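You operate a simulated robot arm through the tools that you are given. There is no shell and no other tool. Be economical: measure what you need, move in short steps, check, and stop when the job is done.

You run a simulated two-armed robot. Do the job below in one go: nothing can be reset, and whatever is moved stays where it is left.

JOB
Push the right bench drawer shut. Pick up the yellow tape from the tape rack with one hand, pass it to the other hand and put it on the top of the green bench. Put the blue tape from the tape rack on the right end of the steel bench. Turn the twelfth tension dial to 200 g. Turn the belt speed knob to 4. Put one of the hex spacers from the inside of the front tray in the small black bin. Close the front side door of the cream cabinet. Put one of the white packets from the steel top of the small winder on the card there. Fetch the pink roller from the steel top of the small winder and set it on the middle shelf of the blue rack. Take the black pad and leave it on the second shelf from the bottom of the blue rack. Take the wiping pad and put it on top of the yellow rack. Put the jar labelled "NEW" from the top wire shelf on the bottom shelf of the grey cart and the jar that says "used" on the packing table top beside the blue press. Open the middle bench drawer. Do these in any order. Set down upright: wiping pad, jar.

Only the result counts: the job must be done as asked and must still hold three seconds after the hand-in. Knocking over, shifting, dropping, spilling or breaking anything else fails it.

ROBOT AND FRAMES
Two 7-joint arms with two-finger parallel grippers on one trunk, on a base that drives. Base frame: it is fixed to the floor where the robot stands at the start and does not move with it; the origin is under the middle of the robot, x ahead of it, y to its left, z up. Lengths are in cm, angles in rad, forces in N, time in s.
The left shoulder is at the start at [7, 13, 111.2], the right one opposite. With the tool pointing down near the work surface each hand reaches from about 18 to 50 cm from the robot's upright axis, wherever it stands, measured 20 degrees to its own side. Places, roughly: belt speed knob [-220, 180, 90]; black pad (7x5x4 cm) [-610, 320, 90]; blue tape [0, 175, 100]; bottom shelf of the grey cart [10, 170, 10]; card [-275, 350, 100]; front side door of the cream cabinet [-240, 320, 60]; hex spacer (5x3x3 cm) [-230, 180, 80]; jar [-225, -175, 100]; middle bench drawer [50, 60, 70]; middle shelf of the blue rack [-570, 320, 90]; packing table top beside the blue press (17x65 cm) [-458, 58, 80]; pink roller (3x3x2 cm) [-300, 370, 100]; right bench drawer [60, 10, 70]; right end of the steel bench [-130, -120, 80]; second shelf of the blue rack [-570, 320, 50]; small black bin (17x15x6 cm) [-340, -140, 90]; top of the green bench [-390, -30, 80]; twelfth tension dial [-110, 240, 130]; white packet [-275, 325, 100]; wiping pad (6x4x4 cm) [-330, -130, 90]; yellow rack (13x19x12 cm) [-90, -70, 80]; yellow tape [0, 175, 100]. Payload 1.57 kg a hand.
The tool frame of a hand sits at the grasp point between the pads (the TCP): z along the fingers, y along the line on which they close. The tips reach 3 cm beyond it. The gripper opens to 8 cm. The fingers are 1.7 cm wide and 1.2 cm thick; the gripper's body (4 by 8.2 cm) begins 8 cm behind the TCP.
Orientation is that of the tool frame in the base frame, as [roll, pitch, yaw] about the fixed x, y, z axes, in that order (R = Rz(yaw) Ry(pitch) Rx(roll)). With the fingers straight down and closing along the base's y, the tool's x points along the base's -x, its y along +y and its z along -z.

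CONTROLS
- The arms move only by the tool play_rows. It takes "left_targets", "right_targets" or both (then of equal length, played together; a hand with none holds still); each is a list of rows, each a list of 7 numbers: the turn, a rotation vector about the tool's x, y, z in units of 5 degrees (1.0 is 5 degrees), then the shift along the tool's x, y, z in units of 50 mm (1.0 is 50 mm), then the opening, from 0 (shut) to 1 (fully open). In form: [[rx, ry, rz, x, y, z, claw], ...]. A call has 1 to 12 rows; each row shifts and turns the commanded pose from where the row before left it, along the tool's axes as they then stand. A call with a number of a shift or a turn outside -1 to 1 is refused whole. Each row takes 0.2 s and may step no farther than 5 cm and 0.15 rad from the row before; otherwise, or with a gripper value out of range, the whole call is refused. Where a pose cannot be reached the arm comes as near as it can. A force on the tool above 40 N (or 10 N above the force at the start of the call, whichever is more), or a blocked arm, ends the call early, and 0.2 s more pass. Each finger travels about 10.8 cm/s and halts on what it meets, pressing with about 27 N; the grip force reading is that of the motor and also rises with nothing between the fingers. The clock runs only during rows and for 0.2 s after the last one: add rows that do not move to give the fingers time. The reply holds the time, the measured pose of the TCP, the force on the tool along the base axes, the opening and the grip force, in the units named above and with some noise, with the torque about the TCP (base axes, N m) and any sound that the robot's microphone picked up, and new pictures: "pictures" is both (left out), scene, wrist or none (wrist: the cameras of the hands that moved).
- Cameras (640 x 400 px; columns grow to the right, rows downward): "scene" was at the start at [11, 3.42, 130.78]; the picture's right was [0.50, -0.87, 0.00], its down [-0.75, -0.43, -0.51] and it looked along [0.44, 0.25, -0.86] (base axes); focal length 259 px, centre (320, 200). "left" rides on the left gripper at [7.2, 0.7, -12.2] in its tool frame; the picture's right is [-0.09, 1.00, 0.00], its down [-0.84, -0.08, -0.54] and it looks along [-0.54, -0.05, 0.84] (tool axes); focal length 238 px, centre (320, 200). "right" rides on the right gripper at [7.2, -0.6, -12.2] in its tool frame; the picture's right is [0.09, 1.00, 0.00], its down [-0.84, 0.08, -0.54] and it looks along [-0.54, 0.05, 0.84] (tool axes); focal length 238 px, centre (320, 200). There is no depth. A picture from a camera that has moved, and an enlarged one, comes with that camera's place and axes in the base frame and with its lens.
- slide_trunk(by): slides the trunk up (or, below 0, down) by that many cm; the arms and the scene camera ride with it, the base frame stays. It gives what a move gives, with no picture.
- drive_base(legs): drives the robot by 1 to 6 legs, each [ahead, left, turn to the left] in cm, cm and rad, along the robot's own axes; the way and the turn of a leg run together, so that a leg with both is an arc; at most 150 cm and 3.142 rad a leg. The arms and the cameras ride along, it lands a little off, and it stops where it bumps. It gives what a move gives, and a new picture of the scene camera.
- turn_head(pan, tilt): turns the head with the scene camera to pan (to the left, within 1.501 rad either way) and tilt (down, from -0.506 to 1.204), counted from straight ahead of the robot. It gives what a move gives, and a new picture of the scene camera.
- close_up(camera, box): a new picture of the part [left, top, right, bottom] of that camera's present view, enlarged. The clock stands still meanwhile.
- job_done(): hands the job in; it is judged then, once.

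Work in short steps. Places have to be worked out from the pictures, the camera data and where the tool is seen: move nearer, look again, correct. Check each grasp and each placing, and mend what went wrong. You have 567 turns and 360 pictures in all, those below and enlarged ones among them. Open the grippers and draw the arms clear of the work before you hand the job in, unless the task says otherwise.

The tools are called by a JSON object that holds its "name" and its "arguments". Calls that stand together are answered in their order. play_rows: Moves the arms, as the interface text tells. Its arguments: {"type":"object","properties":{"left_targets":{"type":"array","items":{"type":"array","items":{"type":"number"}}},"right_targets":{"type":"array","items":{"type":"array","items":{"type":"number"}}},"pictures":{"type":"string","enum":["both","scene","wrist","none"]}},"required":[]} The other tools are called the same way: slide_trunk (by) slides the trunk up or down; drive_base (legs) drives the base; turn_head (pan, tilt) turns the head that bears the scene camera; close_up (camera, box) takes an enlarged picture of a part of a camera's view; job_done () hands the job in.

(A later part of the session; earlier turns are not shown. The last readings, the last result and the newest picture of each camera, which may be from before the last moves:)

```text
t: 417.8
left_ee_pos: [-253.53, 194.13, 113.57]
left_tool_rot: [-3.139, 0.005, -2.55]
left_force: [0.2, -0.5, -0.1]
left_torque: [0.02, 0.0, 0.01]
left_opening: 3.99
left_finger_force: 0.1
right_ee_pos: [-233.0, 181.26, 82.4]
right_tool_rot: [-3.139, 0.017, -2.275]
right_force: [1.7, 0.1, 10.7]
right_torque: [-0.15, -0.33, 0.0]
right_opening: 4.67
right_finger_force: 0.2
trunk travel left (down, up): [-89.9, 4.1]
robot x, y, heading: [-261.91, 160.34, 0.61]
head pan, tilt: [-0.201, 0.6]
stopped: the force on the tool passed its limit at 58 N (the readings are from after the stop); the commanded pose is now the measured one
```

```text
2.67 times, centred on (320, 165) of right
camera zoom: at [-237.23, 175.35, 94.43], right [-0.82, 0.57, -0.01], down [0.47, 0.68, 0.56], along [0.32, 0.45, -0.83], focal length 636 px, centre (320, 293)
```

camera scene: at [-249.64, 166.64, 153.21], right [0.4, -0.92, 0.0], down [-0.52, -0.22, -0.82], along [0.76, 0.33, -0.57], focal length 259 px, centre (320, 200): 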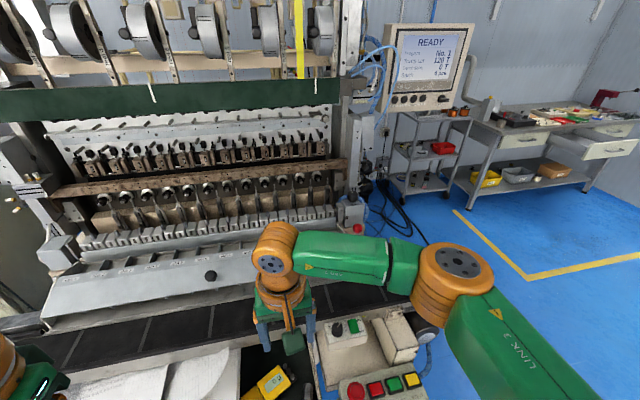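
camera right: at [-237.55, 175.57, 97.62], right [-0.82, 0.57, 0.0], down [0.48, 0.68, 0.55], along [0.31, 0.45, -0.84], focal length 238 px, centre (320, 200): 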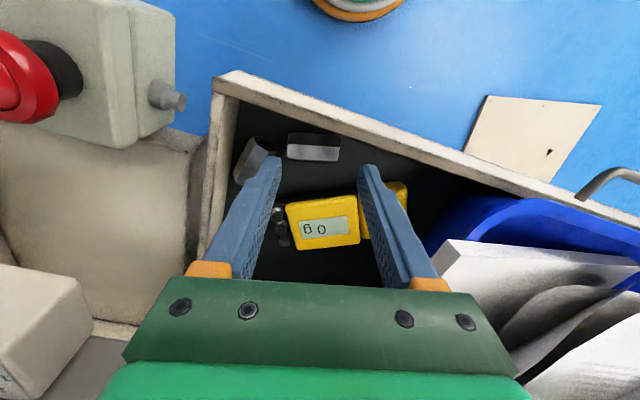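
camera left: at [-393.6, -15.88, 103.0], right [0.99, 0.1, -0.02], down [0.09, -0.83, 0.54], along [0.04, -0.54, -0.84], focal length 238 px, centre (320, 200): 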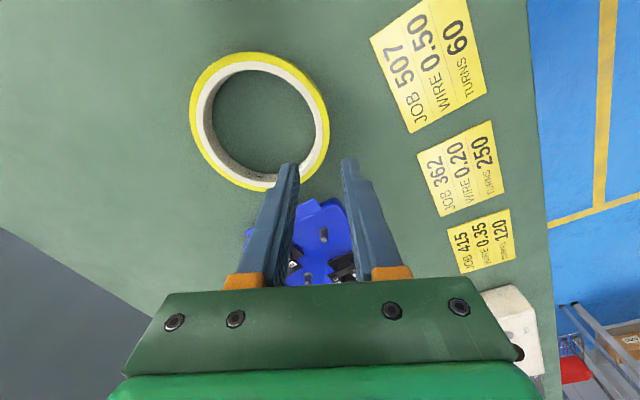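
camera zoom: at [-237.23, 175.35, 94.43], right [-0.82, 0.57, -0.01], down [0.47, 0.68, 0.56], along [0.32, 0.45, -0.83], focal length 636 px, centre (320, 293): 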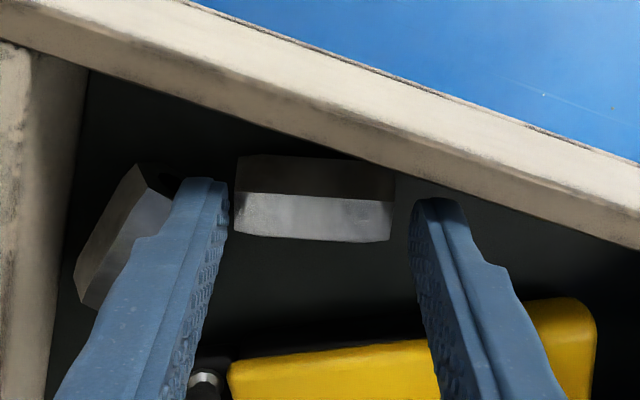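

The right finger keeps landing beside the neighbour spacer. I'll slide spacer B a bit away from it first: close the fingers, press lightly on B's top and drag it 2 cm left.

{"name": "play_rows", "arguments": {"right_targets": [[0, 0, 0, 0, 0, -0.5, 0.3], [0, 0, 0, 0.04, 0, -0.1, 0], [0, 0, 0, 0, 0, 0, 0], [0, 0, 0, 0, 0, 0, 0], [0, 0, 0, 0, 0, 0.3, 0], [0, 0, 0, 0, 0, 0.16, 0], [0, 0, 0, 0, 0, 0.06, 0], [0, 0, 0, 0, 0, 0.06, 0], [0, 0, 0, 0, 0, 0, 0]], "pictures": "none"}}

{"name": "close_up", "arguments": {"camera": "right", "box": [200, 90, 440, 240]}}

```text
t: 419.8
left_ee_pos: [-253.42, 194.19, 113.58]
left_tool_rot: [3.139, 0.003, -2.551]
left_force: [0.1, -0.4, -0.3]
left_torque: [0.02, -0.02, 0.01]
left_opening: 3.99
left_finger_force: 0.0
right_ee_pos: [-232.82, 181.33, 82.5]
right_tool_rot: [-3.139, 0.014, -2.276]
right_force: [2.5, 0.4, 10.6]
right_torque: [-0.07, 0.0, -0.05]
right_opening: 0.0
right_finger_force: 20.8
trunk travel left (down, up): [-89.9, 4.1]
robot x, y, heading: [-262.22, 160.14, 0.61]
head pan, tilt: [-0.201, 0.6]
```

```text
2.67 times, centred on (320, 165) of right
camera zoom: at [-237.19, 175.32, 94.49], right [-0.82, 0.57, 0.0], down [0.48, 0.68, 0.55], along [0.32, 0.45, -0.83], focal length 636 px, centre (320, 293)
```

zoom: 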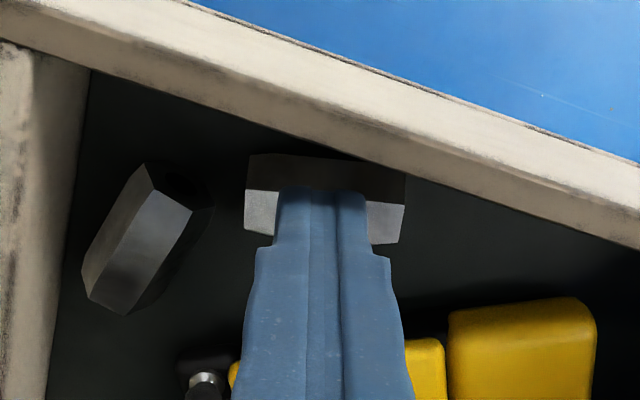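

Now A's true extent is visible; the gap is only 0.85 cm. I'm pressing on B with 10 N; I drag it 2.2 cm left and 1 cm toward the machine.

{"name": "play_rows", "arguments": {"right_targets": [[0, 0, 0, -0.05, 0.11, 0.02, 0], [0, 0, 0, -0.05, 0.11, 0, 0], [0, 0, 0, -0.05, 0.11, 0, 0], [0, 0, 0, -0.05, 0.11, 0, 0], [0, 0, 0, 0, 0, -0.2, 0], [0, 0, 0, 0, 0, -0.5, 0]], "pictures": "none"}}

{"name": "close_up", "arguments": {"camera": "right", "box": [200, 90, 440, 240]}}

```text
t: 421.2
left_ee_pos: [-253.25, 194.23, 113.45]
left_tool_rot: [3.141, 0.003, -2.552]
left_force: [-0.4, 0.4, -0.4]
left_torque: [0.02, 0.03, -0.01]
left_opening: 3.99
left_finger_force: 0.0
right_ee_pos: [-233.74, 182.9, 85.86]
right_tool_rot: [-3.141, 0.014, -2.274]
right_force: [0.1, -0.6, -0.8]
right_torque: [-0.01, -0.02, 0.0]
right_opening: 0.0
right_finger_force: 21.3
right hand out of reach, approached as far as the arm can: row 4
trunk travel left (down, up): [-89.9, 4.1]
robot x, y, heading: [-262.28, 160.11, 0.61]
head pan, tilt: [-0.201, 0.6]
```

```text
2.67 times, centred on (320, 165) of right
camera zoom: at [-238.01, 176.87, 97.83], right [-0.82, 0.57, 0.0], down [0.48, 0.68, 0.55], along [0.32, 0.45, -0.83], focal length 636 px, centre (320, 293)
```

zoom: 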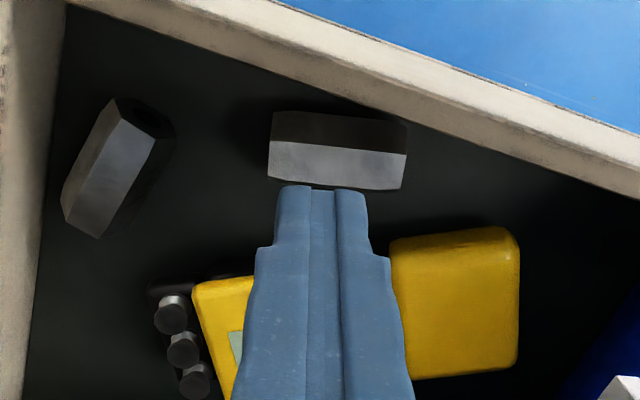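

B is now clear of A. I open to 5.2 cm, re-centre, and lower with the trunk.

{"name": "play_rows", "arguments": {"right_targets": [[0, 0, 0, 0.05, 0.12, 0, 0.65], [0, 0, 0, 0, 0, 0, 0.65], [0, 0, 0, 0, 0, 0, 0.65]], "pictures": "none"}}

{"name": "slide_trunk", "arguments": {"by": -5.4}}

{"name": "close_up", "arguments": {"camera": "right", "box": [200, 90, 440, 240]}}

```text
t: 422.0
left_ee_pos: [-253.22, 194.32, 113.39]
left_tool_rot: [-3.14, 0.004, -2.55]
left_force: [0.1, 0.4, 0.0]
left_torque: [-0.01, -0.01, -0.02]
left_opening: 4.03
left_finger_force: 0.1
right_ee_pos: [-234.32, 183.2, 85.7]
right_tool_rot: [-3.14, 0.014, -2.275]
right_force: [-0.1, 0.0, 0.0]
right_torque: [-0.02, -0.04, 0.02]
right_opening: 5.22
right_finger_force: 0.1
trunk travel left (down, up): [-89.9, 4.1]
robot x, y, heading: [-262.21, 160.24, 0.609]
head pan, tilt: [-0.201, 0.6]
```

```text
t: 422.9
left_ee_pos: [-253.27, 194.39, 108.0]
left_tool_rot: [-3.141, 0.004, -2.551]
left_force: [-0.8, -0.2, -0.4]
left_torque: [-0.04, 0.0, -0.02]
left_opening: 3.97
left_finger_force: 0.0
right_ee_pos: [-234.28, 183.12, 80.4]
right_tool_rot: [-3.14, 0.013, -2.276]
right_force: [-0.5, 0.5, -0.6]
right_torque: [-0.01, 0.01, 0.03]
right_opening: 5.21
right_finger_force: 0.1
trunk travel left (down, up): [-84.5, 9.5]
robot x, y, heading: [-262.02, 160.08, 0.606]
head pan, tilt: [-0.201, 0.6]
```

```text
2.67 times, centred on (320, 165) of right
camera zoom: at [-238.58, 177.16, 92.43], right [-0.82, 0.57, 0.0], down [0.48, 0.68, 0.55], along [0.32, 0.45, -0.83], focal length 636 px, centre (320, 293)
```

zoom: 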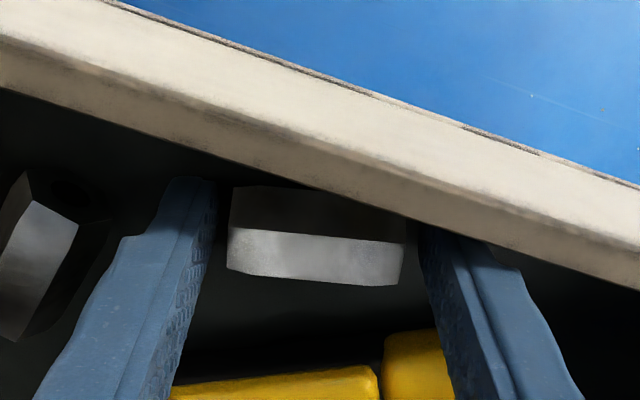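

Good, no contact on the way; B is between the fingers. I close.

{"name": "play_rows", "arguments": {"right_targets": [[0, 0, 0, 0, 0, 0, 0.35], [0, 0, 0, 0, 0, 0, 0.35], [0, 0, 0, 0, 0, 0, 0.35]], "pictures": "none"}}

{"name": "slide_trunk", "arguments": {"by": 9.5}}

{"name": "close_up", "arguments": {"camera": "right", "box": [160, 50, 480, 250]}}

```text
t: 423.7
left_ee_pos: [-253.21, 194.31, 108.03]
left_tool_rot: [3.141, 0.004, -2.551]
left_force: [-0.3, -0.5, -0.1]
left_torque: [0.02, 0.01, 0.01]
left_opening: 4.01
left_finger_force: 0.1
right_ee_pos: [-234.18, 183.24, 80.33]
right_tool_rot: [-3.14, 0.015, -2.276]
right_force: [-0.5, -0.6, 0.3]
right_torque: [0.01, 0.01, 0.01]
right_opening: 4.14
right_finger_force: 27.0
trunk travel left (down, up): [-84.5, 9.5]
robot x, y, heading: [-262.44, 159.96, 0.614]
head pan, tilt: [-0.201, 0.6]
```

```text
t: 425.0
left_ee_pos: [-253.15, 194.29, 117.62]
left_tool_rot: [-3.14, 0.002, -2.549]
left_force: [0.3, -0.7, 0.8]
left_torque: [-0.02, -0.02, 0.0]
left_opening: 4.0
left_finger_force: 0.1
right_ee_pos: [-234.27, 183.19, 89.88]
right_tool_rot: [-3.14, 0.012, -2.276]
right_force: [-0.1, 0.0, -1.0]
right_torque: [0.01, -0.01, 0.01]
right_opening: 4.14
right_finger_force: 27.2
trunk travel left (down, up): [-94.0, 0.0]
robot x, y, heading: [-262.2, 159.96, 0.611]
head pan, tilt: [-0.201, 0.6]
```

```text
2.00 times, centred on (320, 150) of right
camera zoom: at [-238.54, 177.21, 101.92], right [-0.82, 0.57, 0.0], down [0.48, 0.68, 0.55], along [0.32, 0.45, -0.83], focal length 477 px, centre (320, 300)
```

zoom: 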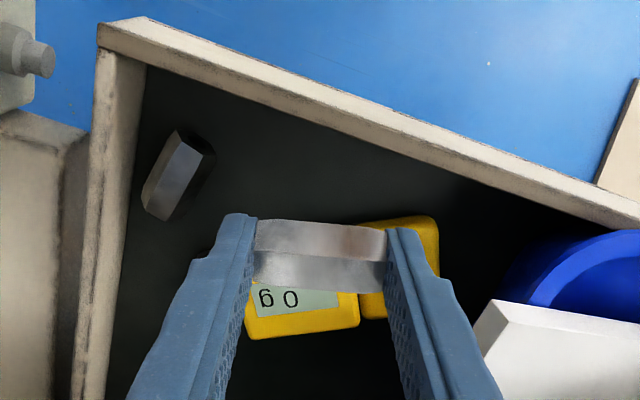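

The spacer is held. I raise the hand, back off, and drive to the black bin on the grey side table.

{"name": "play_rows", "arguments": {"right_targets": [[0, 0, 0, 0, 0, -0.6, 0.35], [0, 0, 0, 0, 0, -0.8, 0.35], [0, 0, 0, 0, 0, -0.8, 0.35], [0, 0, 1, 0.2, 0, -0.6, 0.35], [0, 0, 1, 0.2, 0, 0, 0.35], [0, 0, 1, 0.2, -0.6, 0, 0.35]], "pictures": "none"}}

{"name": "drive_base", "arguments": {"legs": [[-40, 0, 0], [0, 0, -3.135], [0, 105, 0], [0, 105, 0], [100, 0, 0], [30, 0, 0]]}}

{"name": "turn_head", "arguments": {"pan": -0.1, "tilt": 0.75}}

```text
t: 426.4
left_ee_pos: [-253.09, 194.24, 117.61]
left_tool_rot: [-3.14, 0.001, -2.55]
left_force: [1.2, 0.0, 0.4]
left_torque: [-0.01, 0.02, 0.0]
left_opening: 3.99
left_finger_force: 0.0
right_ee_pos: [-234.5, 178.49, 103.96]
right_tool_rot: [3.136, 0.013, -2.539]
right_force: [-0.6, 0.4, -1.3]
right_torque: [0.01, -0.02, -0.02]
right_opening: 4.09
right_finger_force: 26.7
trunk travel left (down, up): [-94.0, 0.0]
robot x, y, heading: [-262.23, 160.33, 0.614]
head pan, tilt: [-0.201, 0.6]
```

```text
t: 452.7
left_ee_pos: [-296.87, -140.84, 117.51]
left_tool_rot: [3.141, 0.005, 0.554]
left_force: [-0.8, 0.1, -0.5]
left_torque: [-0.02, 0.02, -0.01]
left_opening: 4.0
left_finger_force: 0.1
right_ee_pos: [-314.85, -124.59, 103.95]
right_tool_rot: [3.141, 0.015, 0.566]
right_force: [0.4, -0.6, -1.1]
right_torque: [-0.03, 0.02, 0.01]
right_opening: 4.13
right_finger_force: 26.9
trunk travel left (down, up): [-94.0, 0.0]
robot x, y, heading: [-286.9, -107.29, -2.572]
head pan, tilt: [-0.201, 0.6]
camera scene: at [-299.02, -112.93, 153.22], right [-0.36, 0.93, 0.0], down [0.53, 0.2, -0.83], along [-0.77, -0.3, -0.56], focal length 259 px, centre (320, 200)
```

scene: 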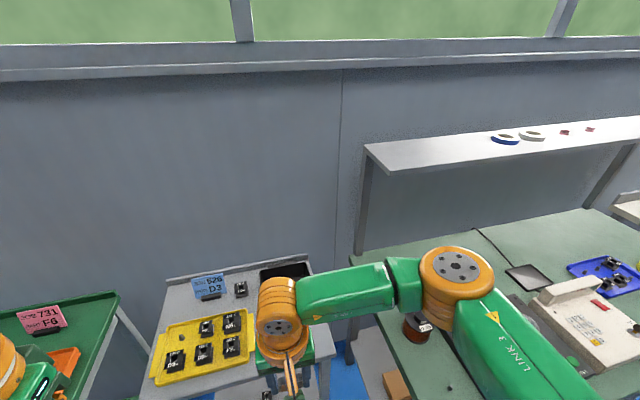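

```text
t: 453.4
left_ee_pos: [-297.0, -141.07, 117.54]
left_tool_rot: [-3.141, 0.004, 0.554]
left_force: [-0.4, 0.5, 0.0]
left_torque: [0.02, 0.02, -0.02]
left_opening: 4.0
left_finger_force: 0.1
right_ee_pos: [-314.99, -124.58, 103.92]
right_tool_rot: [3.14, 0.014, 0.566]
right_force: [-0.9, 1.2, -0.6]
right_torque: [0.0, 0.01, 0.01]
right_opening: 4.13
right_finger_force: 27.4
trunk travel left (down, up): [-94.0, 0.0]
robot x, y, heading: [-286.98, -106.97, -2.571]
head pan, tilt: [-0.099, 0.75]
camera scene: at [-298.4, -113.65, 151.91], right [-0.45, 0.89, 0.0], down [0.61, 0.31, -0.73], along [-0.65, -0.33, -0.68], focal length 259 px, centre (320, 200)
```

scene: 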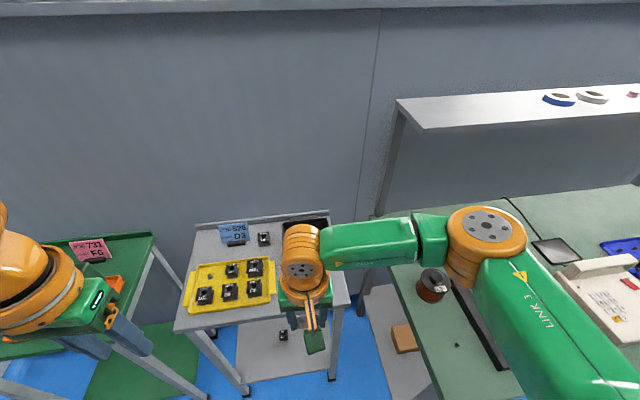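

The bin lies straight ahead, ~30 cm past the hand. I drive 14 ahead and reach 15 with the arm.

{"name": "drive_base", "arguments": {"legs": [[14, 0, 0]]}}

{"name": "play_rows", "arguments": {"right_targets": [[0, 0, 0, -0.7, 0, 0, 0.35], [0, 0, 0, -0.7, 0, 0, 0.35], [0, 0, 0, -0.7, 0, 0, 0.35], [0, 0, 0, -0.7, 0, 0, 0.35], [0, 0, 0, 0, 0, 0, 0.35]], "pictures": "both"}}

```text
t: 454.8
left_ee_pos: [-308.4, -148.32, 117.62]
left_tool_rot: [3.141, 0.007, 0.554]
left_force: [-0.6, -0.3, -0.3]
left_torque: [0.02, -0.01, 0.01]
left_opening: 4.0
left_finger_force: 0.0
right_ee_pos: [-326.62, -132.07, 103.97]
right_tool_rot: [3.14, 0.018, 0.566]
right_force: [0.5, -0.3, -0.8]
right_torque: [-0.01, 0.03, -0.01]
right_opening: 4.12
right_finger_force: 26.7
trunk travel left (down, up): [-94.0, 0.0]
robot x, y, heading: [-298.72, -115.02, -2.565]
head pan, tilt: [-0.099, 0.75]
camera scene: at [-309.75, -120.92, 151.94], right [-0.45, 0.89, 0.0], down [0.61, 0.31, -0.73], along [-0.65, -0.33, -0.68], focal length 259 px, centre (320, 200)
```

scene: 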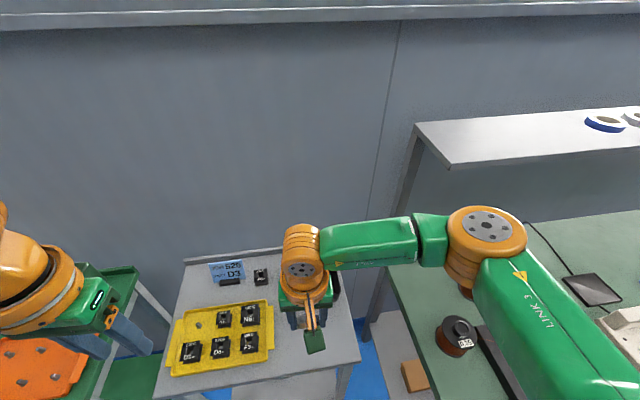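

```text
t: 455.9
left_ee_pos: [-308.75, -148.47, 117.56]
left_tool_rot: [-3.141, 0.006, 0.553]
left_force: [-0.2, 0.3, 0.8]
left_torque: [-0.01, 0.01, -0.02]
left_opening: 3.99
left_finger_force: 0.1
right_ee_pos: [-337.0, -138.69, 104.19]
right_tool_rot: [3.139, 0.014, 0.567]
right_force: [0.3, 0.4, -1.4]
right_torque: [-0.01, -0.03, -0.05]
right_opening: 4.13
right_finger_force: 27.5
right hand out of reach, approached as far as the arm can: row 4
trunk travel left (down, up): [-94.0, 0.0]
robot x, y, heading: [-299.0, -114.92, -2.571]
head pan, tilt: [-0.099, 0.75]
camera scene: at [-310.16, -121.1, 151.9], right [-0.45, 0.89, 0.0], down [0.61, 0.31, -0.73], along [-0.65, -0.33, -0.68], focal length 259 px, centre (320, 200)
camera right: at [-331.27, -134.07, 116.26], right [0.61, -0.79, 0.0], down [-0.66, -0.51, 0.55], along [-0.44, -0.34, -0.83], focal length 238 px, centre (320, 200)
```

scene: 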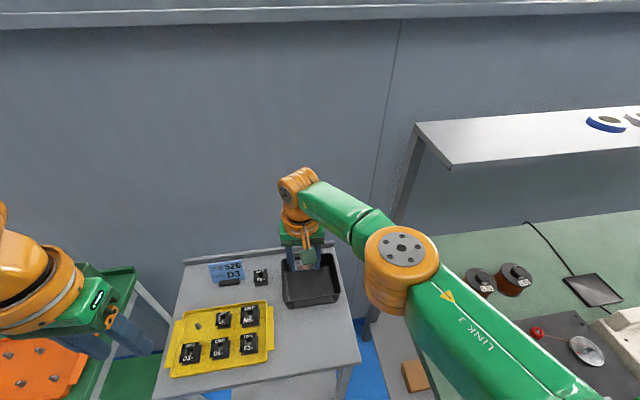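
right: 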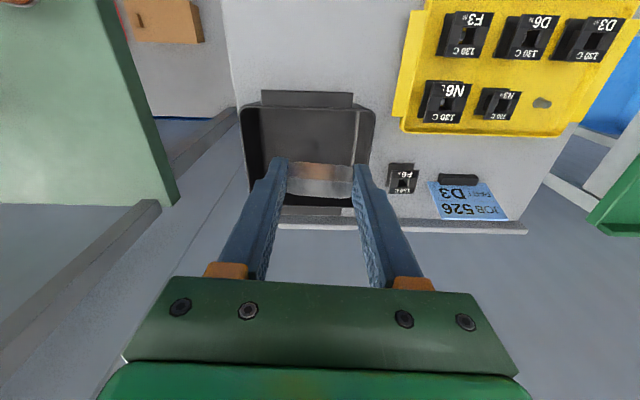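

The bin is below and ~4 cm further, 1.3 cm right. I lower the trunk 8 cm and adjust.

{"name": "slide_trunk", "arguments": {"by": -8}}

{"name": "play_rows", "arguments": {"right_targets": [[0, 0, 0, -0.4, -0.26, 0, 0.35], [0, 0, 0, -0.4, 0, 0, 0.35], [0, 0, 0, 0, 0, 0, 0.35]], "pictures": "wrist"}}

```text
t: 457.1
left_ee_pos: [-308.81, -148.58, 109.61]
left_tool_rot: [-3.14, 0.003, 0.554]
left_force: [0.1, 0.0, 0.2]
left_torque: [0.02, 0.0, 0.0]
left_opening: 4.01
left_finger_force: 0.0
right_ee_pos: [-337.14, -138.6, 96.18]
right_tool_rot: [3.14, 0.014, 0.565]
right_force: [0.2, 0.0, -0.7]
right_torque: [0.0, -0.02, 0.03]
right_opening: 4.14
right_finger_force: 27.0
trunk travel left (down, up): [-86.0, 8.0]
robot x, y, heading: [-298.66, -114.73, -2.567]
head pan, tilt: [-0.099, 0.75]
```

```text
t: 457.9
left_ee_pos: [-308.75, -148.53, 109.55]
left_tool_rot: [3.141, 0.002, 0.553]
left_force: [-0.5, 0.1, -0.6]
left_torque: [-0.03, 0.01, 0.01]
left_opening: 4.0
left_finger_force: 0.0
right_ee_pos: [-337.95, -138.48, 96.44]
right_tool_rot: [3.141, 0.015, 0.566]
right_force: [-0.4, -1.1, -1.8]
right_torque: [0.0, 0.0, 0.01]
right_opening: 4.12
right_finger_force: 27.3
right hand out of reach, approached as far as the arm can: row 1, 2
trunk travel left (down, up): [-86.0, 8.0]
robot x, y, heading: [-298.77, -114.47, -2.567]
head pan, tilt: [-0.099, 0.75]
camera right: at [-332.04, -133.81, 108.39], right [0.61, -0.79, 0.0], down [-0.66, -0.51, 0.55], along [-0.44, -0.34, -0.83], focal length 238 px, centre (320, 200)
```

right: 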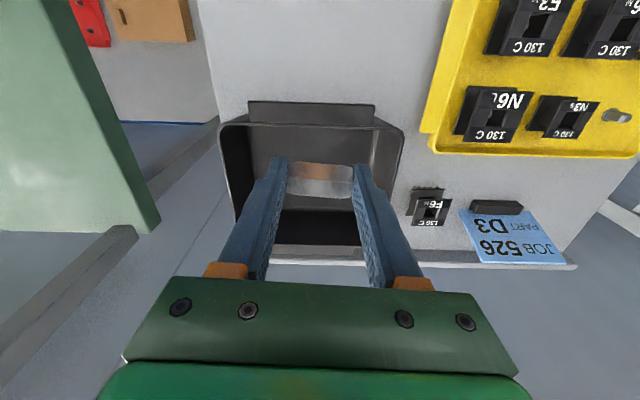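

It would fit already, but I gain margin by driving 3 cm ahead and 1 right, then lower.

{"name": "drive_base", "arguments": {"legs": [[3.5, -1, 0]]}}

{"name": "slide_trunk", "arguments": {"by": -6}}

{"name": "close_up", "arguments": {"camera": "right", "box": [160, 50, 480, 250]}}

```text
t: 458.8
left_ee_pos: [-311.66, -149.37, 109.66]
left_tool_rot: [-3.141, 0.011, 0.556]
left_force: [0.7, -0.4, 0.1]
left_torque: [-0.02, 0.03, 0.0]
left_opening: 3.97
left_finger_force: 0.2
right_ee_pos: [-340.78, -139.23, 96.78]
right_tool_rot: [3.141, 0.019, 0.568]
right_force: [1.4, 0.9, -0.8]
right_torque: [0.0, 0.08, -0.02]
right_opening: 4.13
right_finger_force: 27.4
trunk travel left (down, up): [-86.0, 8.0]
robot x, y, heading: [-302.04, -115.8, -2.569]
head pan, tilt: [-0.099, 0.75]
camera scene: at [-312.85, -122.0, 143.98], right [-0.45, 0.89, 0.0], down [0.6, 0.31, -0.74], along [-0.66, -0.33, -0.68], focal length 259 px, centre (320, 200)
```

scene: 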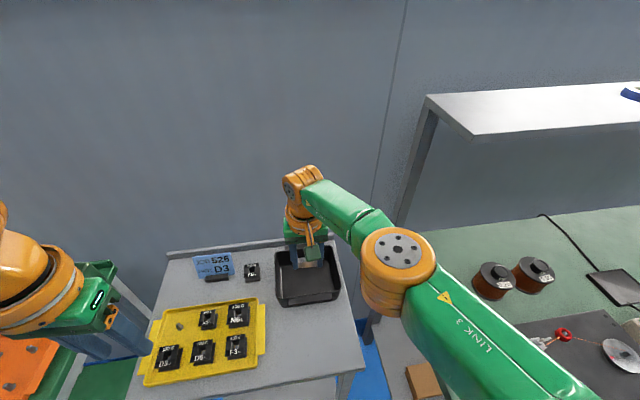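

```text
t: 459.8
left_ee_pos: [-312.46, -149.59, 103.66]
left_tool_rot: [3.142, 0.002, 0.556]
left_force: [-0.1, 0.4, 0.7]
left_torque: [0.02, -0.05, -0.02]
left_opening: 4.0
left_finger_force: 0.0
right_ee_pos: [-341.39, -139.38, 90.34]
right_tool_rot: [3.139, 0.012, 0.565]
right_force: [-0.5, 0.6, -0.4]
right_torque: [0.02, 0.01, -0.02]
right_opening: 4.15
right_finger_force: 27.2
trunk travel left (down, up): [-80.0, 14.0]
robot x, y, heading: [-302.35, -115.57, -2.568]
head pan, tilt: [-0.099, 0.75]
```

```text
2.00 times, centred on (320, 150) of right
camera zoom: at [-335.53, -134.88, 102.37], right [0.61, -0.79, 0.0], down [-0.66, -0.51, 0.55], along [-0.44, -0.34, -0.83], focal length 477 px, centre (320, 300)
```

zoom: 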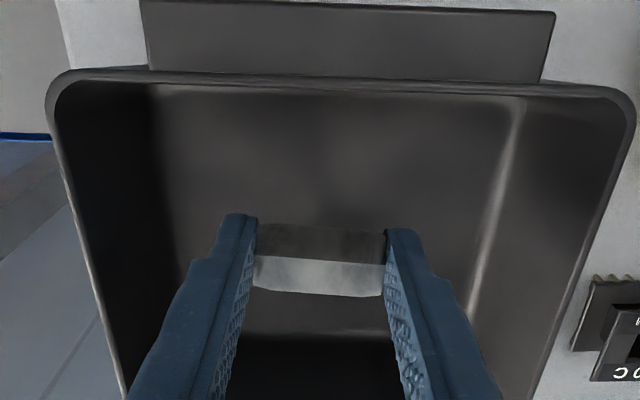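

The spacer is within the bin. I lower 2.5 cm more and release.

{"name": "slide_trunk", "arguments": {"by": -2.5}}

{"name": "play_rows", "arguments": {"right_targets": [[0, 0, 0, 0, 0, 0, 0.6], [0, 0, 0, 0, 0, 0, 0.65], [0, 0, 0, 0, 0, -0.5, 0.65], [0, 0, 0, 0, 0, -0.7, 0.65], [0, 0, 0, 0, 0, -0.7, 0.65]], "pictures": "wrist"}}

```text
t: 460.5
left_ee_pos: [-312.25, -149.43, 101.09]
left_tool_rot: [-3.141, 0.001, 0.555]
left_force: [0.1, -0.7, 0.4]
left_torque: [0.0, 0.01, 0.0]
left_opening: 3.99
left_finger_force: 0.1
right_ee_pos: [-341.42, -139.43, 87.92]
right_tool_rot: [3.14, 0.014, 0.564]
right_force: [-0.4, -0.3, 0.4]
right_torque: [0.03, -0.01, -0.01]
right_opening: 4.12
right_finger_force: 27.4
trunk travel left (down, up): [-77.5, 16.5]
robot x, y, heading: [-302.15, -115.92, -2.571]
head pan, tilt: [-0.099, 0.75]
```

```text
t: 461.7
left_ee_pos: [-312.13, -149.72, 101.17]
left_tool_rot: [3.142, 0.002, 0.554]
left_force: [1.4, -0.1, -0.1]
left_torque: [0.02, 0.03, -0.01]
left_opening: 3.99
left_finger_force: 0.0
right_ee_pos: [-341.05, -139.26, 97.48]
right_tool_rot: [3.138, 0.013, 0.568]
right_force: [-0.2, 0.5, -0.8]
right_torque: [-0.04, 0.02, 0.03]
right_opening: 5.2
right_finger_force: 0.0
trunk travel left (down, up): [-77.5, 16.5]
robot x, y, heading: [-302.09, -115.63, -2.574]
head pan, tilt: [-0.099, 0.75]
camera right: at [-335.3, -134.76, 109.45], right [0.61, -0.79, 0.0], down [-0.66, -0.51, 0.55], along [-0.44, -0.34, -0.83], focal length 238 px, centre (320, 200)
```

right: 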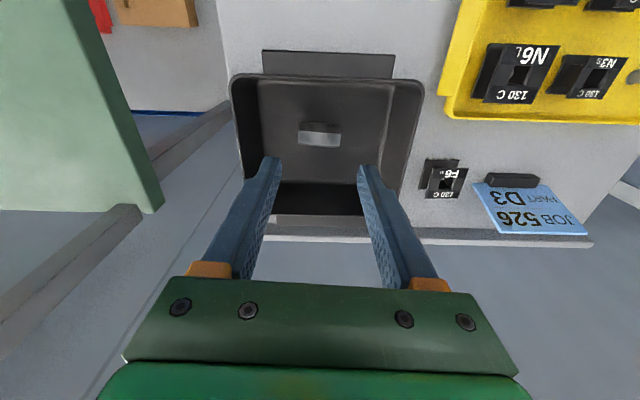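

The spacer lies in the bin. Next, the USED jar: I raise the trunk, back off and turn to the wire shelf.

{"name": "slide_trunk", "arguments": {"by": 16.5}}

{"name": "drive_base", "arguments": {"legs": [[-45, 0, 0], [0, 0, 1.61], [22, -3.6, 0]]}}

{"name": "turn_head", "arguments": {"pan": 0.0, "tilt": 0.6}}

```text
t: 463.6
left_ee_pos: [-312.2, -149.54, 117.6]
left_tool_rot: [-3.14, 0.004, 0.556]
left_force: [0.1, 0.2, 0.4]
left_torque: [-0.02, 0.01, 0.0]
left_opening: 4.0
left_finger_force: 0.1
right_ee_pos: [-341.26, -139.22, 114.02]
right_tool_rot: [3.14, 0.013, 0.566]
right_force: [0.3, -0.2, 0.3]
right_torque: [-0.01, -0.01, 0.02]
right_opening: 5.17
right_finger_force: 0.1
trunk travel left (down, up): [-94.0, 0.0]
robot x, y, heading: [-301.68, -115.96, -2.574]
head pan, tilt: [-0.099, 0.75]
```

```text
t: 471.4
left_ee_pos: [-221.37, -120.6, 117.73]
left_tool_rot: [-3.139, 0.006, 2.151]
left_force: [-1.2, 0.1, -0.5]
left_torque: [-0.06, -0.03, -0.03]
left_opening: 4.0
left_finger_force: 0.1
right_ee_pos: [-230.96, -149.89, 114.07]
right_tool_rot: [3.139, 0.018, 2.162]
right_force: [0.0, 0.1, 0.0]
right_torque: [-0.06, -0.02, -0.01]
right_opening: 5.2
right_finger_force: 0.1
trunk travel left (down, up): [-94.0, 0.0]
robot x, y, heading: [-255.22, -111.74, -0.97]
head pan, tilt: [-0.099, 0.75]
camera scene: at [-248.61, -122.66, 151.95], right [-0.88, -0.48, 0.0], down [-0.32, 0.6, -0.73], along [0.35, -0.64, -0.68], focal length 259 px, centre (320, 200)
```

scene: 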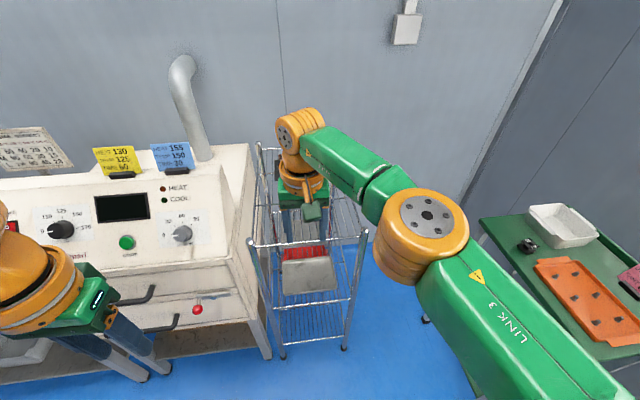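

```text
t: 472.1
left_ee_pos: [-221.44, -120.97, 117.65]
left_tool_rot: [-3.14, 0.005, 2.15]
left_force: [-0.4, -0.3, 0.2]
left_torque: [-0.02, 0.0, 0.01]
left_opening: 4.01
left_finger_force: 0.0
right_ee_pos: [-230.95, -150.04, 114.03]
right_tool_rot: [3.141, 0.015, 2.162]
right_force: [0.6, -0.7, 0.2]
right_torque: [0.0, -0.02, 0.0]
right_opening: 5.2
right_finger_force: 0.0
trunk travel left (down, up): [-94.0, 0.0]
robot x, y, heading: [-255.34, -111.59, -0.975]
head pan, tilt: [0.0, 0.6]
camera scene: at [-247.42, -123.05, 153.19], right [-0.83, -0.56, 0.0], down [-0.32, 0.47, -0.83], along [0.46, -0.68, -0.56], focal length 259 px, centre (320, 200)
```

scene: 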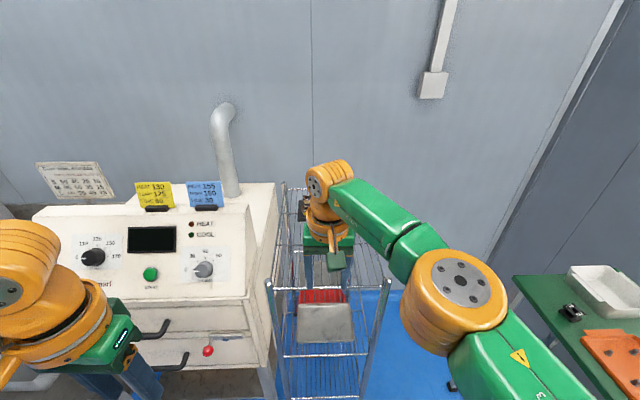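

USED is ~23 cm ahead and 5 right of the hand. I drive 18 ahead and check with the wrist camera.

{"name": "drive_base", "arguments": {"legs": [[18, -3, 0]]}}

{"name": "play_rows", "arguments": {"right_targets": [[0, 0, 0, 0, -0.4, 0, 0.95], [0, 0, 0, 0, 0, 0, 0.95]], "pictures": "wrist"}}

```text
t: 473.7
left_ee_pos: [-213.84, -137.22, 117.64]
left_tool_rot: [-3.14, 0.007, 2.152]
left_force: [-0.1, 0.9, 0.1]
left_torque: [-0.03, -0.05, -0.01]
left_opening: 4.02
left_finger_force: 0.0
right_ee_pos: [-223.17, -166.45, 113.97]
right_tool_rot: [3.141, 0.017, 2.164]
right_force: [-0.3, 0.5, 0.1]
right_torque: [-0.02, 0.04, 0.01]
right_opening: 5.2
right_finger_force: 0.0
trunk travel left (down, up): [-94.0, 0.0]
robot x, y, heading: [-247.77, -128.19, -0.975]
head pan, tilt: [0.0, 0.6]
camera scene: at [-239.94, -139.26, 153.24], right [-0.83, -0.56, 0.0], down [-0.32, 0.46, -0.83], along [0.46, -0.68, -0.56], focal length 259 px, centre (320, 200)
```

scene: 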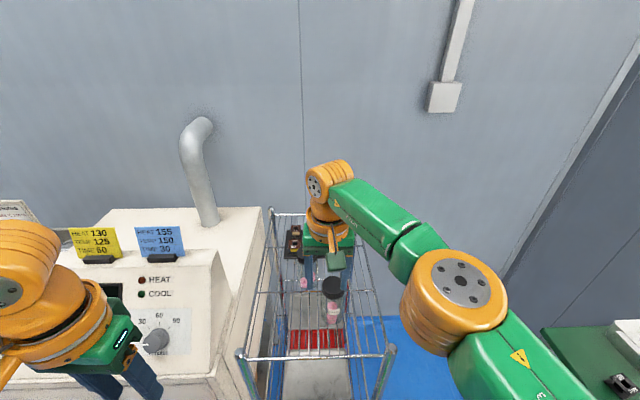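

```text
t: 474.3
left_ee_pos: [-213.57, -137.51, 117.51]
left_tool_rot: [3.14, 0.004, 2.152]
left_force: [0.1, -0.7, 0.0]
left_torque: [-0.03, 0.0, -0.01]
left_opening: 3.99
left_finger_force: 0.1
right_ee_pos: [-224.88, -167.79, 113.9]
right_tool_rot: [3.141, 0.014, 2.165]
right_force: [-0.6, -0.1, -0.9]
right_torque: [-0.03, 0.01, 0.01]
right_opening: 7.57
right_finger_force: 0.1
trunk travel left (down, up): [-94.0, 0.0]
robot x, y, heading: [-247.33, -128.06, -0.975]
head pan, tilt: [0.0, 0.6]
camera right: at [-229.61, -162.01, 125.94], right [0.77, 0.63, 0.0], down [0.53, -0.64, 0.55], along [0.35, -0.43, -0.83], focal length 238 px, centre (320, 200)
```

right: 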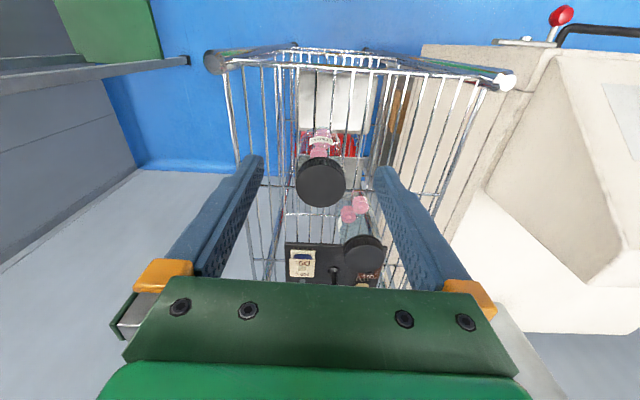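

USED's lid is 5 cm ahead of the hand axis. I drive 4 ahead, adjust, and descend partway.

{"name": "drive_base", "arguments": {"legs": [[4, 0.5, 0]]}}

{"name": "play_rows", "arguments": {"right_targets": [[0, 0, 0, -0.2, 0, 0, 0.85], [0, 0, 0, 0, 0, 0.6, 0.85], [0, 0, 0, 0, 0, 0.5, 0.85], [0, 0, 0, 0, 0, 0, 0.85]], "pictures": "wrist"}}

```text
t: 475.1
left_ee_pos: [-211.53, -139.93, 117.85]
left_tool_rot: [-3.141, 0.01, 2.15]
left_force: [-0.7, 0.8, 0.9]
left_torque: [-0.03, -0.02, 0.0]
left_opening: 4.0
left_finger_force: 0.0
right_ee_pos: [-222.56, -170.33, 114.25]
right_tool_rot: [3.14, 0.022, 2.164]
right_force: [-1.1, 0.7, 1.0]
right_torque: [-0.04, 0.0, 0.04]
right_opening: 7.59
right_finger_force: 0.0
trunk travel left (down, up): [-94.0, 0.0]
robot x, y, heading: [-244.72, -131.1, -0.973]
head pan, tilt: [0.0, 0.6]
camera scene: at [-237.73, -141.94, 153.29], right [-0.83, -0.56, 0.0], down [-0.31, 0.46, -0.83], along [0.47, -0.69, -0.56], focal length 259 px, centre (320, 200)
```

scene: 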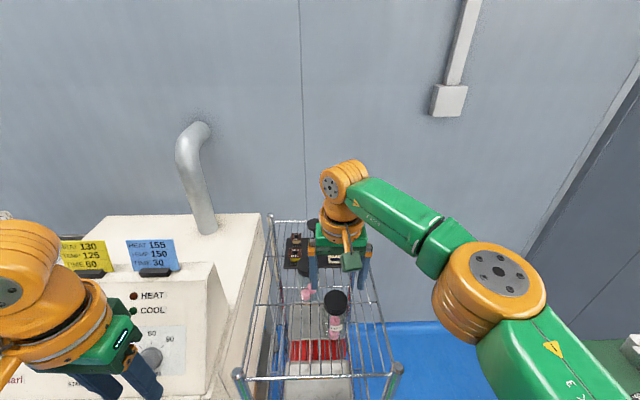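

```text
t: 476.1
left_ee_pos: [-210.97, -140.58, 117.63]
left_tool_rot: [-3.139, 0.001, 2.151]
left_force: [0.5, 0.7, 0.0]
left_torque: [-0.01, 0.0, 0.0]
left_opening: 4.0
left_finger_force: 0.1
right_ee_pos: [-221.55, -171.74, 108.22]
right_tool_rot: [3.141, 0.013, 2.164]
right_force: [0.2, -0.1, -1.3]
right_torque: [0.0, 0.02, -0.01]
right_opening: 6.8
right_finger_force: 0.1
trunk travel left (down, up): [-94.0, 0.0]
robot x, y, heading: [-245.03, -131.67, -0.973]
head pan, tilt: [0.0, 0.6]
camera right: at [-226.15, -166.01, 120.28], right [0.77, 0.63, 0.0], down [0.53, -0.65, 0.55], along [0.35, -0.43, -0.83], focal length 238 px, centre (320, 200)
```

right: 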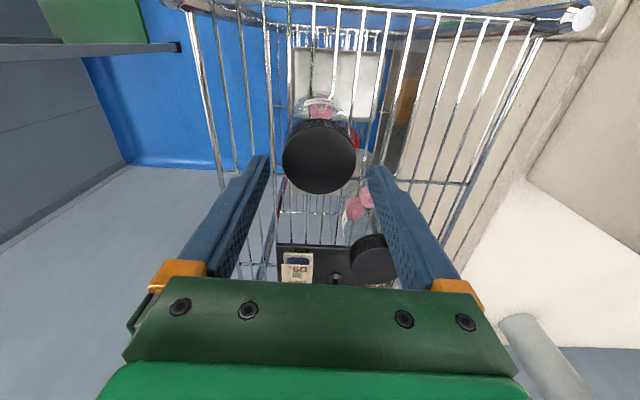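

Centred. I descend 5.6 cm, close on the lid, then lift 11 cm.

{"name": "play_rows", "arguments": {"right_targets": [[0, 0, 0, 0, 0, 0.6, 0.85], [0, 0, 0, 0, 0, 0.52, 0.85], [0, 0, 0, 0, 0, 0, 0.5], [0, 0, 0, 0, 0, 0, 0.5], [0, 0, 0, 0, 0, 0, 0.5]], "pictures": "none"}}

{"name": "play_rows", "arguments": {"right_targets": [[0, 0, 0, 0, 0, -0.4, 0.5], [0, 0, 0, 0, 0, -0.6, 0.5], [0, 0, 0, 0, 0, -0.6, 0.5], [0, 0, 0, 0, 0, -0.6, 0.5], [0, 0, 0, 0, 0, 0, 0.5]], "pictures": "wrist"}}

```text
t: 477.3
left_ee_pos: [-211.03, -140.52, 117.64]
left_tool_rot: [-3.138, 0.004, 2.151]
left_force: [0.3, -0.3, -0.5]
left_torque: [-0.01, -0.01, 0.02]
left_opening: 4.0
left_finger_force: 0.0
right_ee_pos: [-221.9, -171.64, 102.82]
right_tool_rot: [3.14, 0.014, 2.164]
right_force: [1.1, -1.3, 5.1]
right_torque: [-0.1, -0.07, -0.03]
right_opening: 5.51
right_finger_force: 26.6
trunk travel left (down, up): [-94.0, 0.0]
robot x, y, heading: [-245.23, -131.44, -0.974]
head pan, tilt: [0.0, 0.6]
```

```text
t: 478.5
left_ee_pos: [-211.05, -140.55, 117.63]
left_tool_rot: [-3.139, 0.002, 2.15]
left_force: [0.3, 0.5, 0.1]
left_torque: [0.0, -0.03, 0.01]
left_opening: 4.0
left_finger_force: 0.1
right_ee_pos: [-221.58, -171.64, 113.75]
right_tool_rot: [3.14, 0.014, 2.164]
right_force: [0.4, -0.1, -1.0]
right_torque: [0.01, 0.0, -0.04]
right_opening: 5.52
right_finger_force: 27.0
trunk travel left (down, up): [-94.0, 0.0]
robot x, y, heading: [-245.09, -131.62, -0.974]
head pan, tilt: [0.0, 0.6]
camera right: at [-226.29, -165.95, 125.78], right [0.77, 0.63, 0.0], down [0.53, -0.65, 0.55], along [0.35, -0.43, -0.83], focal length 238 px, centre (320, 200)
```

right: 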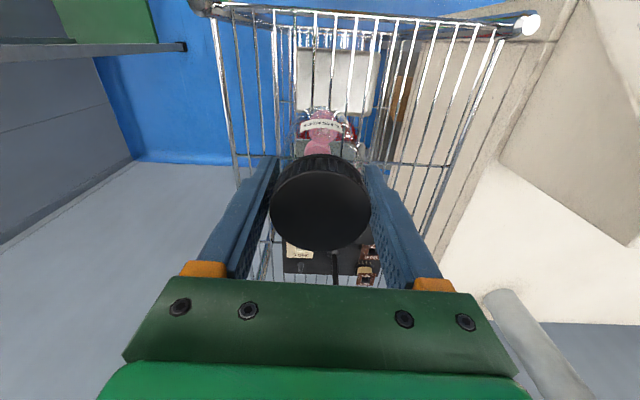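

USED is held. I back out, turn to the packing table side and drive along the benches to it.

{"name": "drive_base", "arguments": {"legs": [[-50, 0, 0], [0, 0, -1.55], [-35, 0, 0], [0, -100, 0], [0, -100, 0]]}}

{"name": "turn_head", "arguments": {"pan": -0.1, "tilt": 0.4}}

```text
t: 496.6
left_ee_pos: [-369.56, 57.52, 117.46]
left_tool_rot: [-3.139, 0.003, 0.605]
left_force: [0.4, 0.6, 0.2]
left_torque: [0.01, 0.01, -0.02]
left_opening: 3.99
left_finger_force: 0.0
right_ee_pos: [-400.95, 67.4, 113.67]
right_tool_rot: [-3.141, 0.013, 0.62]
right_force: [0.7, 0.3, -1.7]
right_torque: [0.0, 0.02, 0.02]
right_opening: 5.52
right_finger_force: 26.7
trunk travel left (down, up): [-94.0, 0.0]
robot x, y, heading: [-360.98, 92.32, -2.518]
head pan, tilt: [0.0, 0.6]
camera scene: at [-372.28, 83.73, 153.18], right [-0.58, 0.81, 0.0], down [0.46, 0.33, -0.82], along [-0.67, -0.48, -0.57], focal length 259 px, centre (320, 200)
```

scene: 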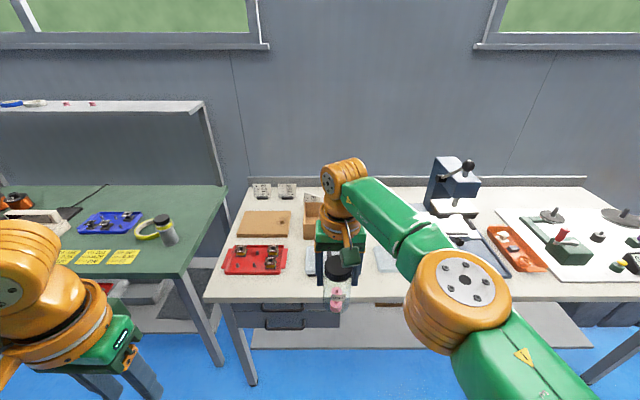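

```text
t: 497.4
left_ee_pos: [-369.5, 57.71, 117.57]
left_tool_rot: [-3.139, 0.001, 0.604]
left_force: [0.3, 0.2, 0.3]
left_torque: [-0.01, 0.0, 0.01]
left_opening: 3.99
left_finger_force: 0.0
right_ee_pos: [-400.78, 67.39, 113.7]
right_tool_rot: [3.14, 0.014, 0.62]
right_force: [-0.4, -0.4, -1.7]
right_torque: [-0.04, -0.06, 0.02]
right_opening: 5.53
right_finger_force: 27.0
trunk travel left (down, up): [-94.0, 0.0]
robot x, y, heading: [-361.03, 91.62, -2.519]
head pan, tilt: [-0.099, 0.4]
camera scene: at [-373.2, 84.36, 155.0], right [-0.5, 0.87, 0.0], down [0.34, 0.2, -0.92], along [-0.8, -0.46, -0.39], focal length 259 px, centre (320, 200)
```

scene: 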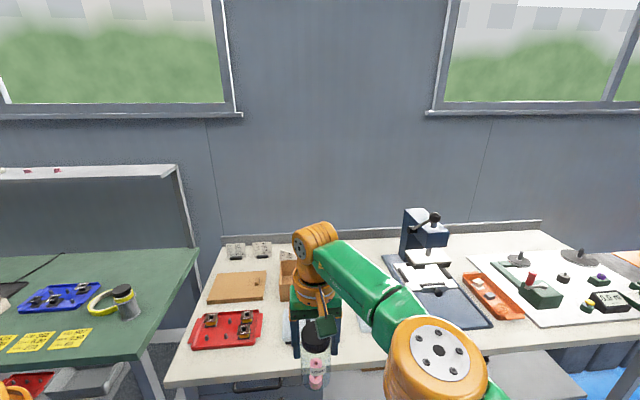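

I see the blue press; the free strip is at its left. I drive nearer (20 ahead, 19 right) and look through the wrist camera.

{"name": "drive_base", "arguments": {"legs": [[0, -19, 0], [18, 0, 0]]}}

{"name": "close_up", "arguments": {"camera": "right", "box": [0, 0, 640, 400]}}

```text
t: 500.0
left_ee_pos: [-395.12, 63.03, 117.75]
left_tool_rot: [-3.142, 0.008, 0.603]
left_force: [0.2, -0.2, 0.2]
left_torque: [-0.02, -0.02, -0.01]
left_opening: 4.0
left_finger_force: 0.1
right_ee_pos: [-426.47, 72.84, 114.01]
right_tool_rot: [3.138, 0.017, 0.617]
right_force: [-0.1, 0.9, -0.5]
right_torque: [0.0, 0.03, -0.02]
right_opening: 5.53
right_finger_force: 26.4
trunk travel left (down, up): [-94.0, 0.0]
robot x, y, heading: [-386.85, 97.26, -2.52]
head pan, tilt: [-0.099, 0.4]
camera scene: at [-398.49, 89.82, 155.06], right [-0.5, 0.87, 0.0], down [0.34, 0.19, -0.92], along [-0.8, -0.46, -0.39], focal length 259 px, centre (320, 200)
```

scene: 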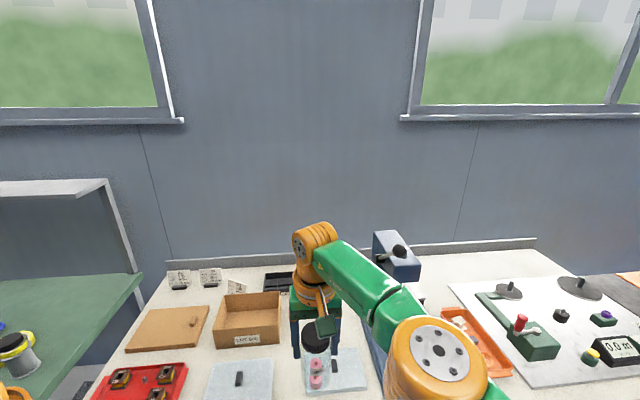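

```text
1.00 times, centred on (320, 200) of right (not enlarged: the box is as wide or as high as the picture)
camera zoom: at [-420.76, 77.74, 125.9], right [0.65, -0.76, 0.0], down [-0.63, -0.54, 0.56], along [-0.42, -0.36, -0.83], focal length 238 px, centre (320, 200)
```

zoom: 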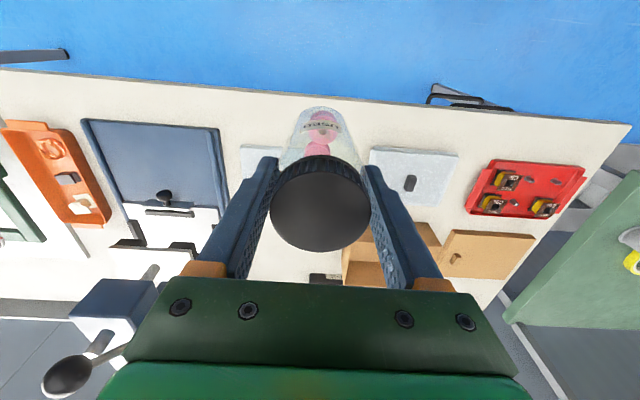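

The free strip left of the press spans roughly R 1–18 cm; a grey pad occupies part of it. I drive 9 ahead and lower the trunk 18 cm to see the spacing under the jar.

{"name": "drive_base", "arguments": {"legs": [[9, -1, 0]]}}

{"name": "slide_trunk", "arguments": {"by": -16}}

{"name": "turn_head", "arguments": {"pan": -0.1, "tilt": 0.8}}

{"name": "close_up", "arguments": {"camera": "right", "box": [0, 0, 640, 400]}}

```text
t: 501.1
left_ee_pos: [-402.49, 58.7, 117.75]
left_tool_rot: [-3.139, 0.008, 0.605]
left_force: [0.5, 1.5, -0.6]
left_torque: [-0.02, 0.07, 0.03]
left_opening: 3.99
left_finger_force: 0.1
right_ee_pos: [-433.93, 68.62, 114.08]
right_tool_rot: [3.14, 0.02, 0.616]
right_force: [0.7, 1.0, -0.3]
right_torque: [-0.04, 0.05, -0.02]
right_opening: 5.52
right_finger_force: 27.1
trunk travel left (down, up): [-94.0, 0.0]
robot x, y, heading: [-394.77, 92.6, -2.521]
head pan, tilt: [-0.099, 0.4]
camera scene: at [-405.88, 85.58, 155.11], right [-0.5, 0.87, 0.0], down [0.33, 0.19, -0.92], along [-0.8, -0.46, -0.38], focal length 259 px, centre (320, 200)
```

scene: 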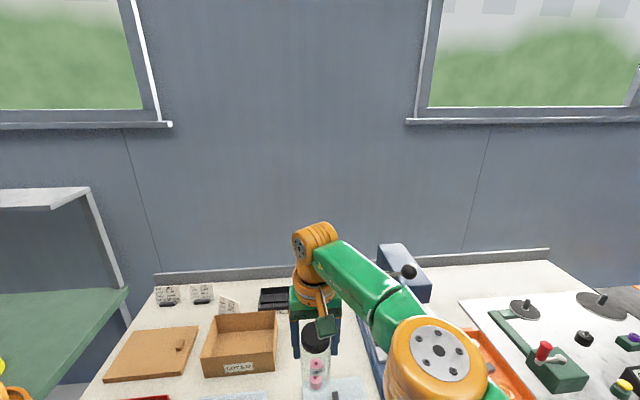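

```text
t: 503.0
left_ee_pos: [-403.25, 58.36, 101.64]
left_tool_rot: [3.141, 0.001, 0.603]
left_force: [-0.1, -0.5, -0.4]
left_torque: [-0.02, -0.01, 0.03]
left_opening: 3.99
left_finger_force: 0.0
right_ee_pos: [-434.46, 68.19, 97.81]
right_tool_rot: [3.138, 0.014, 0.616]
right_force: [0.1, -1.1, -0.5]
right_torque: [0.02, 0.0, 0.01]
right_opening: 5.51
right_finger_force: 26.7
trunk travel left (down, up): [-78.0, 16.0]
robot x, y, heading: [-394.9, 92.5, -2.52]
head pan, tilt: [-0.099, 0.4]
```

```text
t: 503.8
left_ee_pos: [-403.21, 58.28, 101.54]
left_tool_rot: [3.141, 0.002, 0.603]
left_force: [-0.4, 0.4, 0.1]
left_torque: [0.01, 0.0, -0.02]
left_opening: 4.0
left_finger_force: 0.1
right_ee_pos: [-434.5, 68.23, 97.63]
right_tool_rot: [3.138, 0.012, 0.617]
right_force: [-0.4, -1.1, -1.3]
right_torque: [-0.01, 0.0, 0.03]
right_opening: 5.54
right_finger_force: 27.1
trunk travel left (down, up): [-78.0, 16.0]
robot x, y, heading: [-394.76, 92.54, -2.523]
head pan, tilt: [-0.099, 0.799]
camera scene: at [-405.74, 85.67, 135.5], right [-0.5, 0.87, 0.0], down [0.62, 0.36, -0.7], along [-0.6, -0.35, -0.72], focal length 259 px, centre (320, 200)
```

scene: 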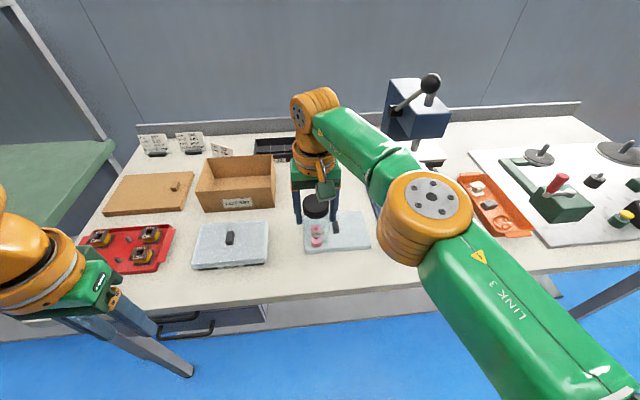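

```text
1.00 times, centred on (320, 200) of right (not enlarged: the box is as wide or as high as the picture)
camera zoom: at [-428.97, 73.08, 109.75], right [0.65, -0.76, 0.0], down [-0.63, -0.54, 0.55], along [-0.42, -0.36, -0.83], focal length 238 px, centre (320, 200)
```

zoom: 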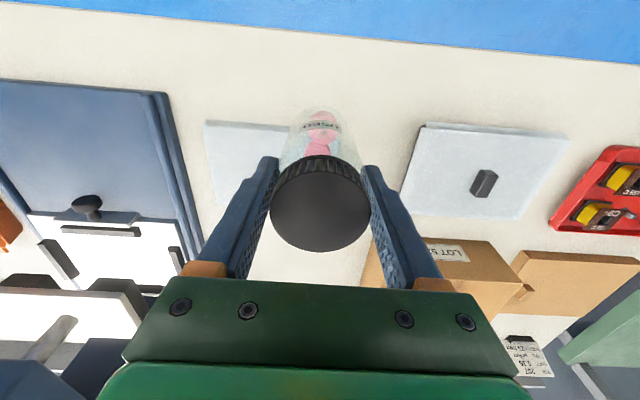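

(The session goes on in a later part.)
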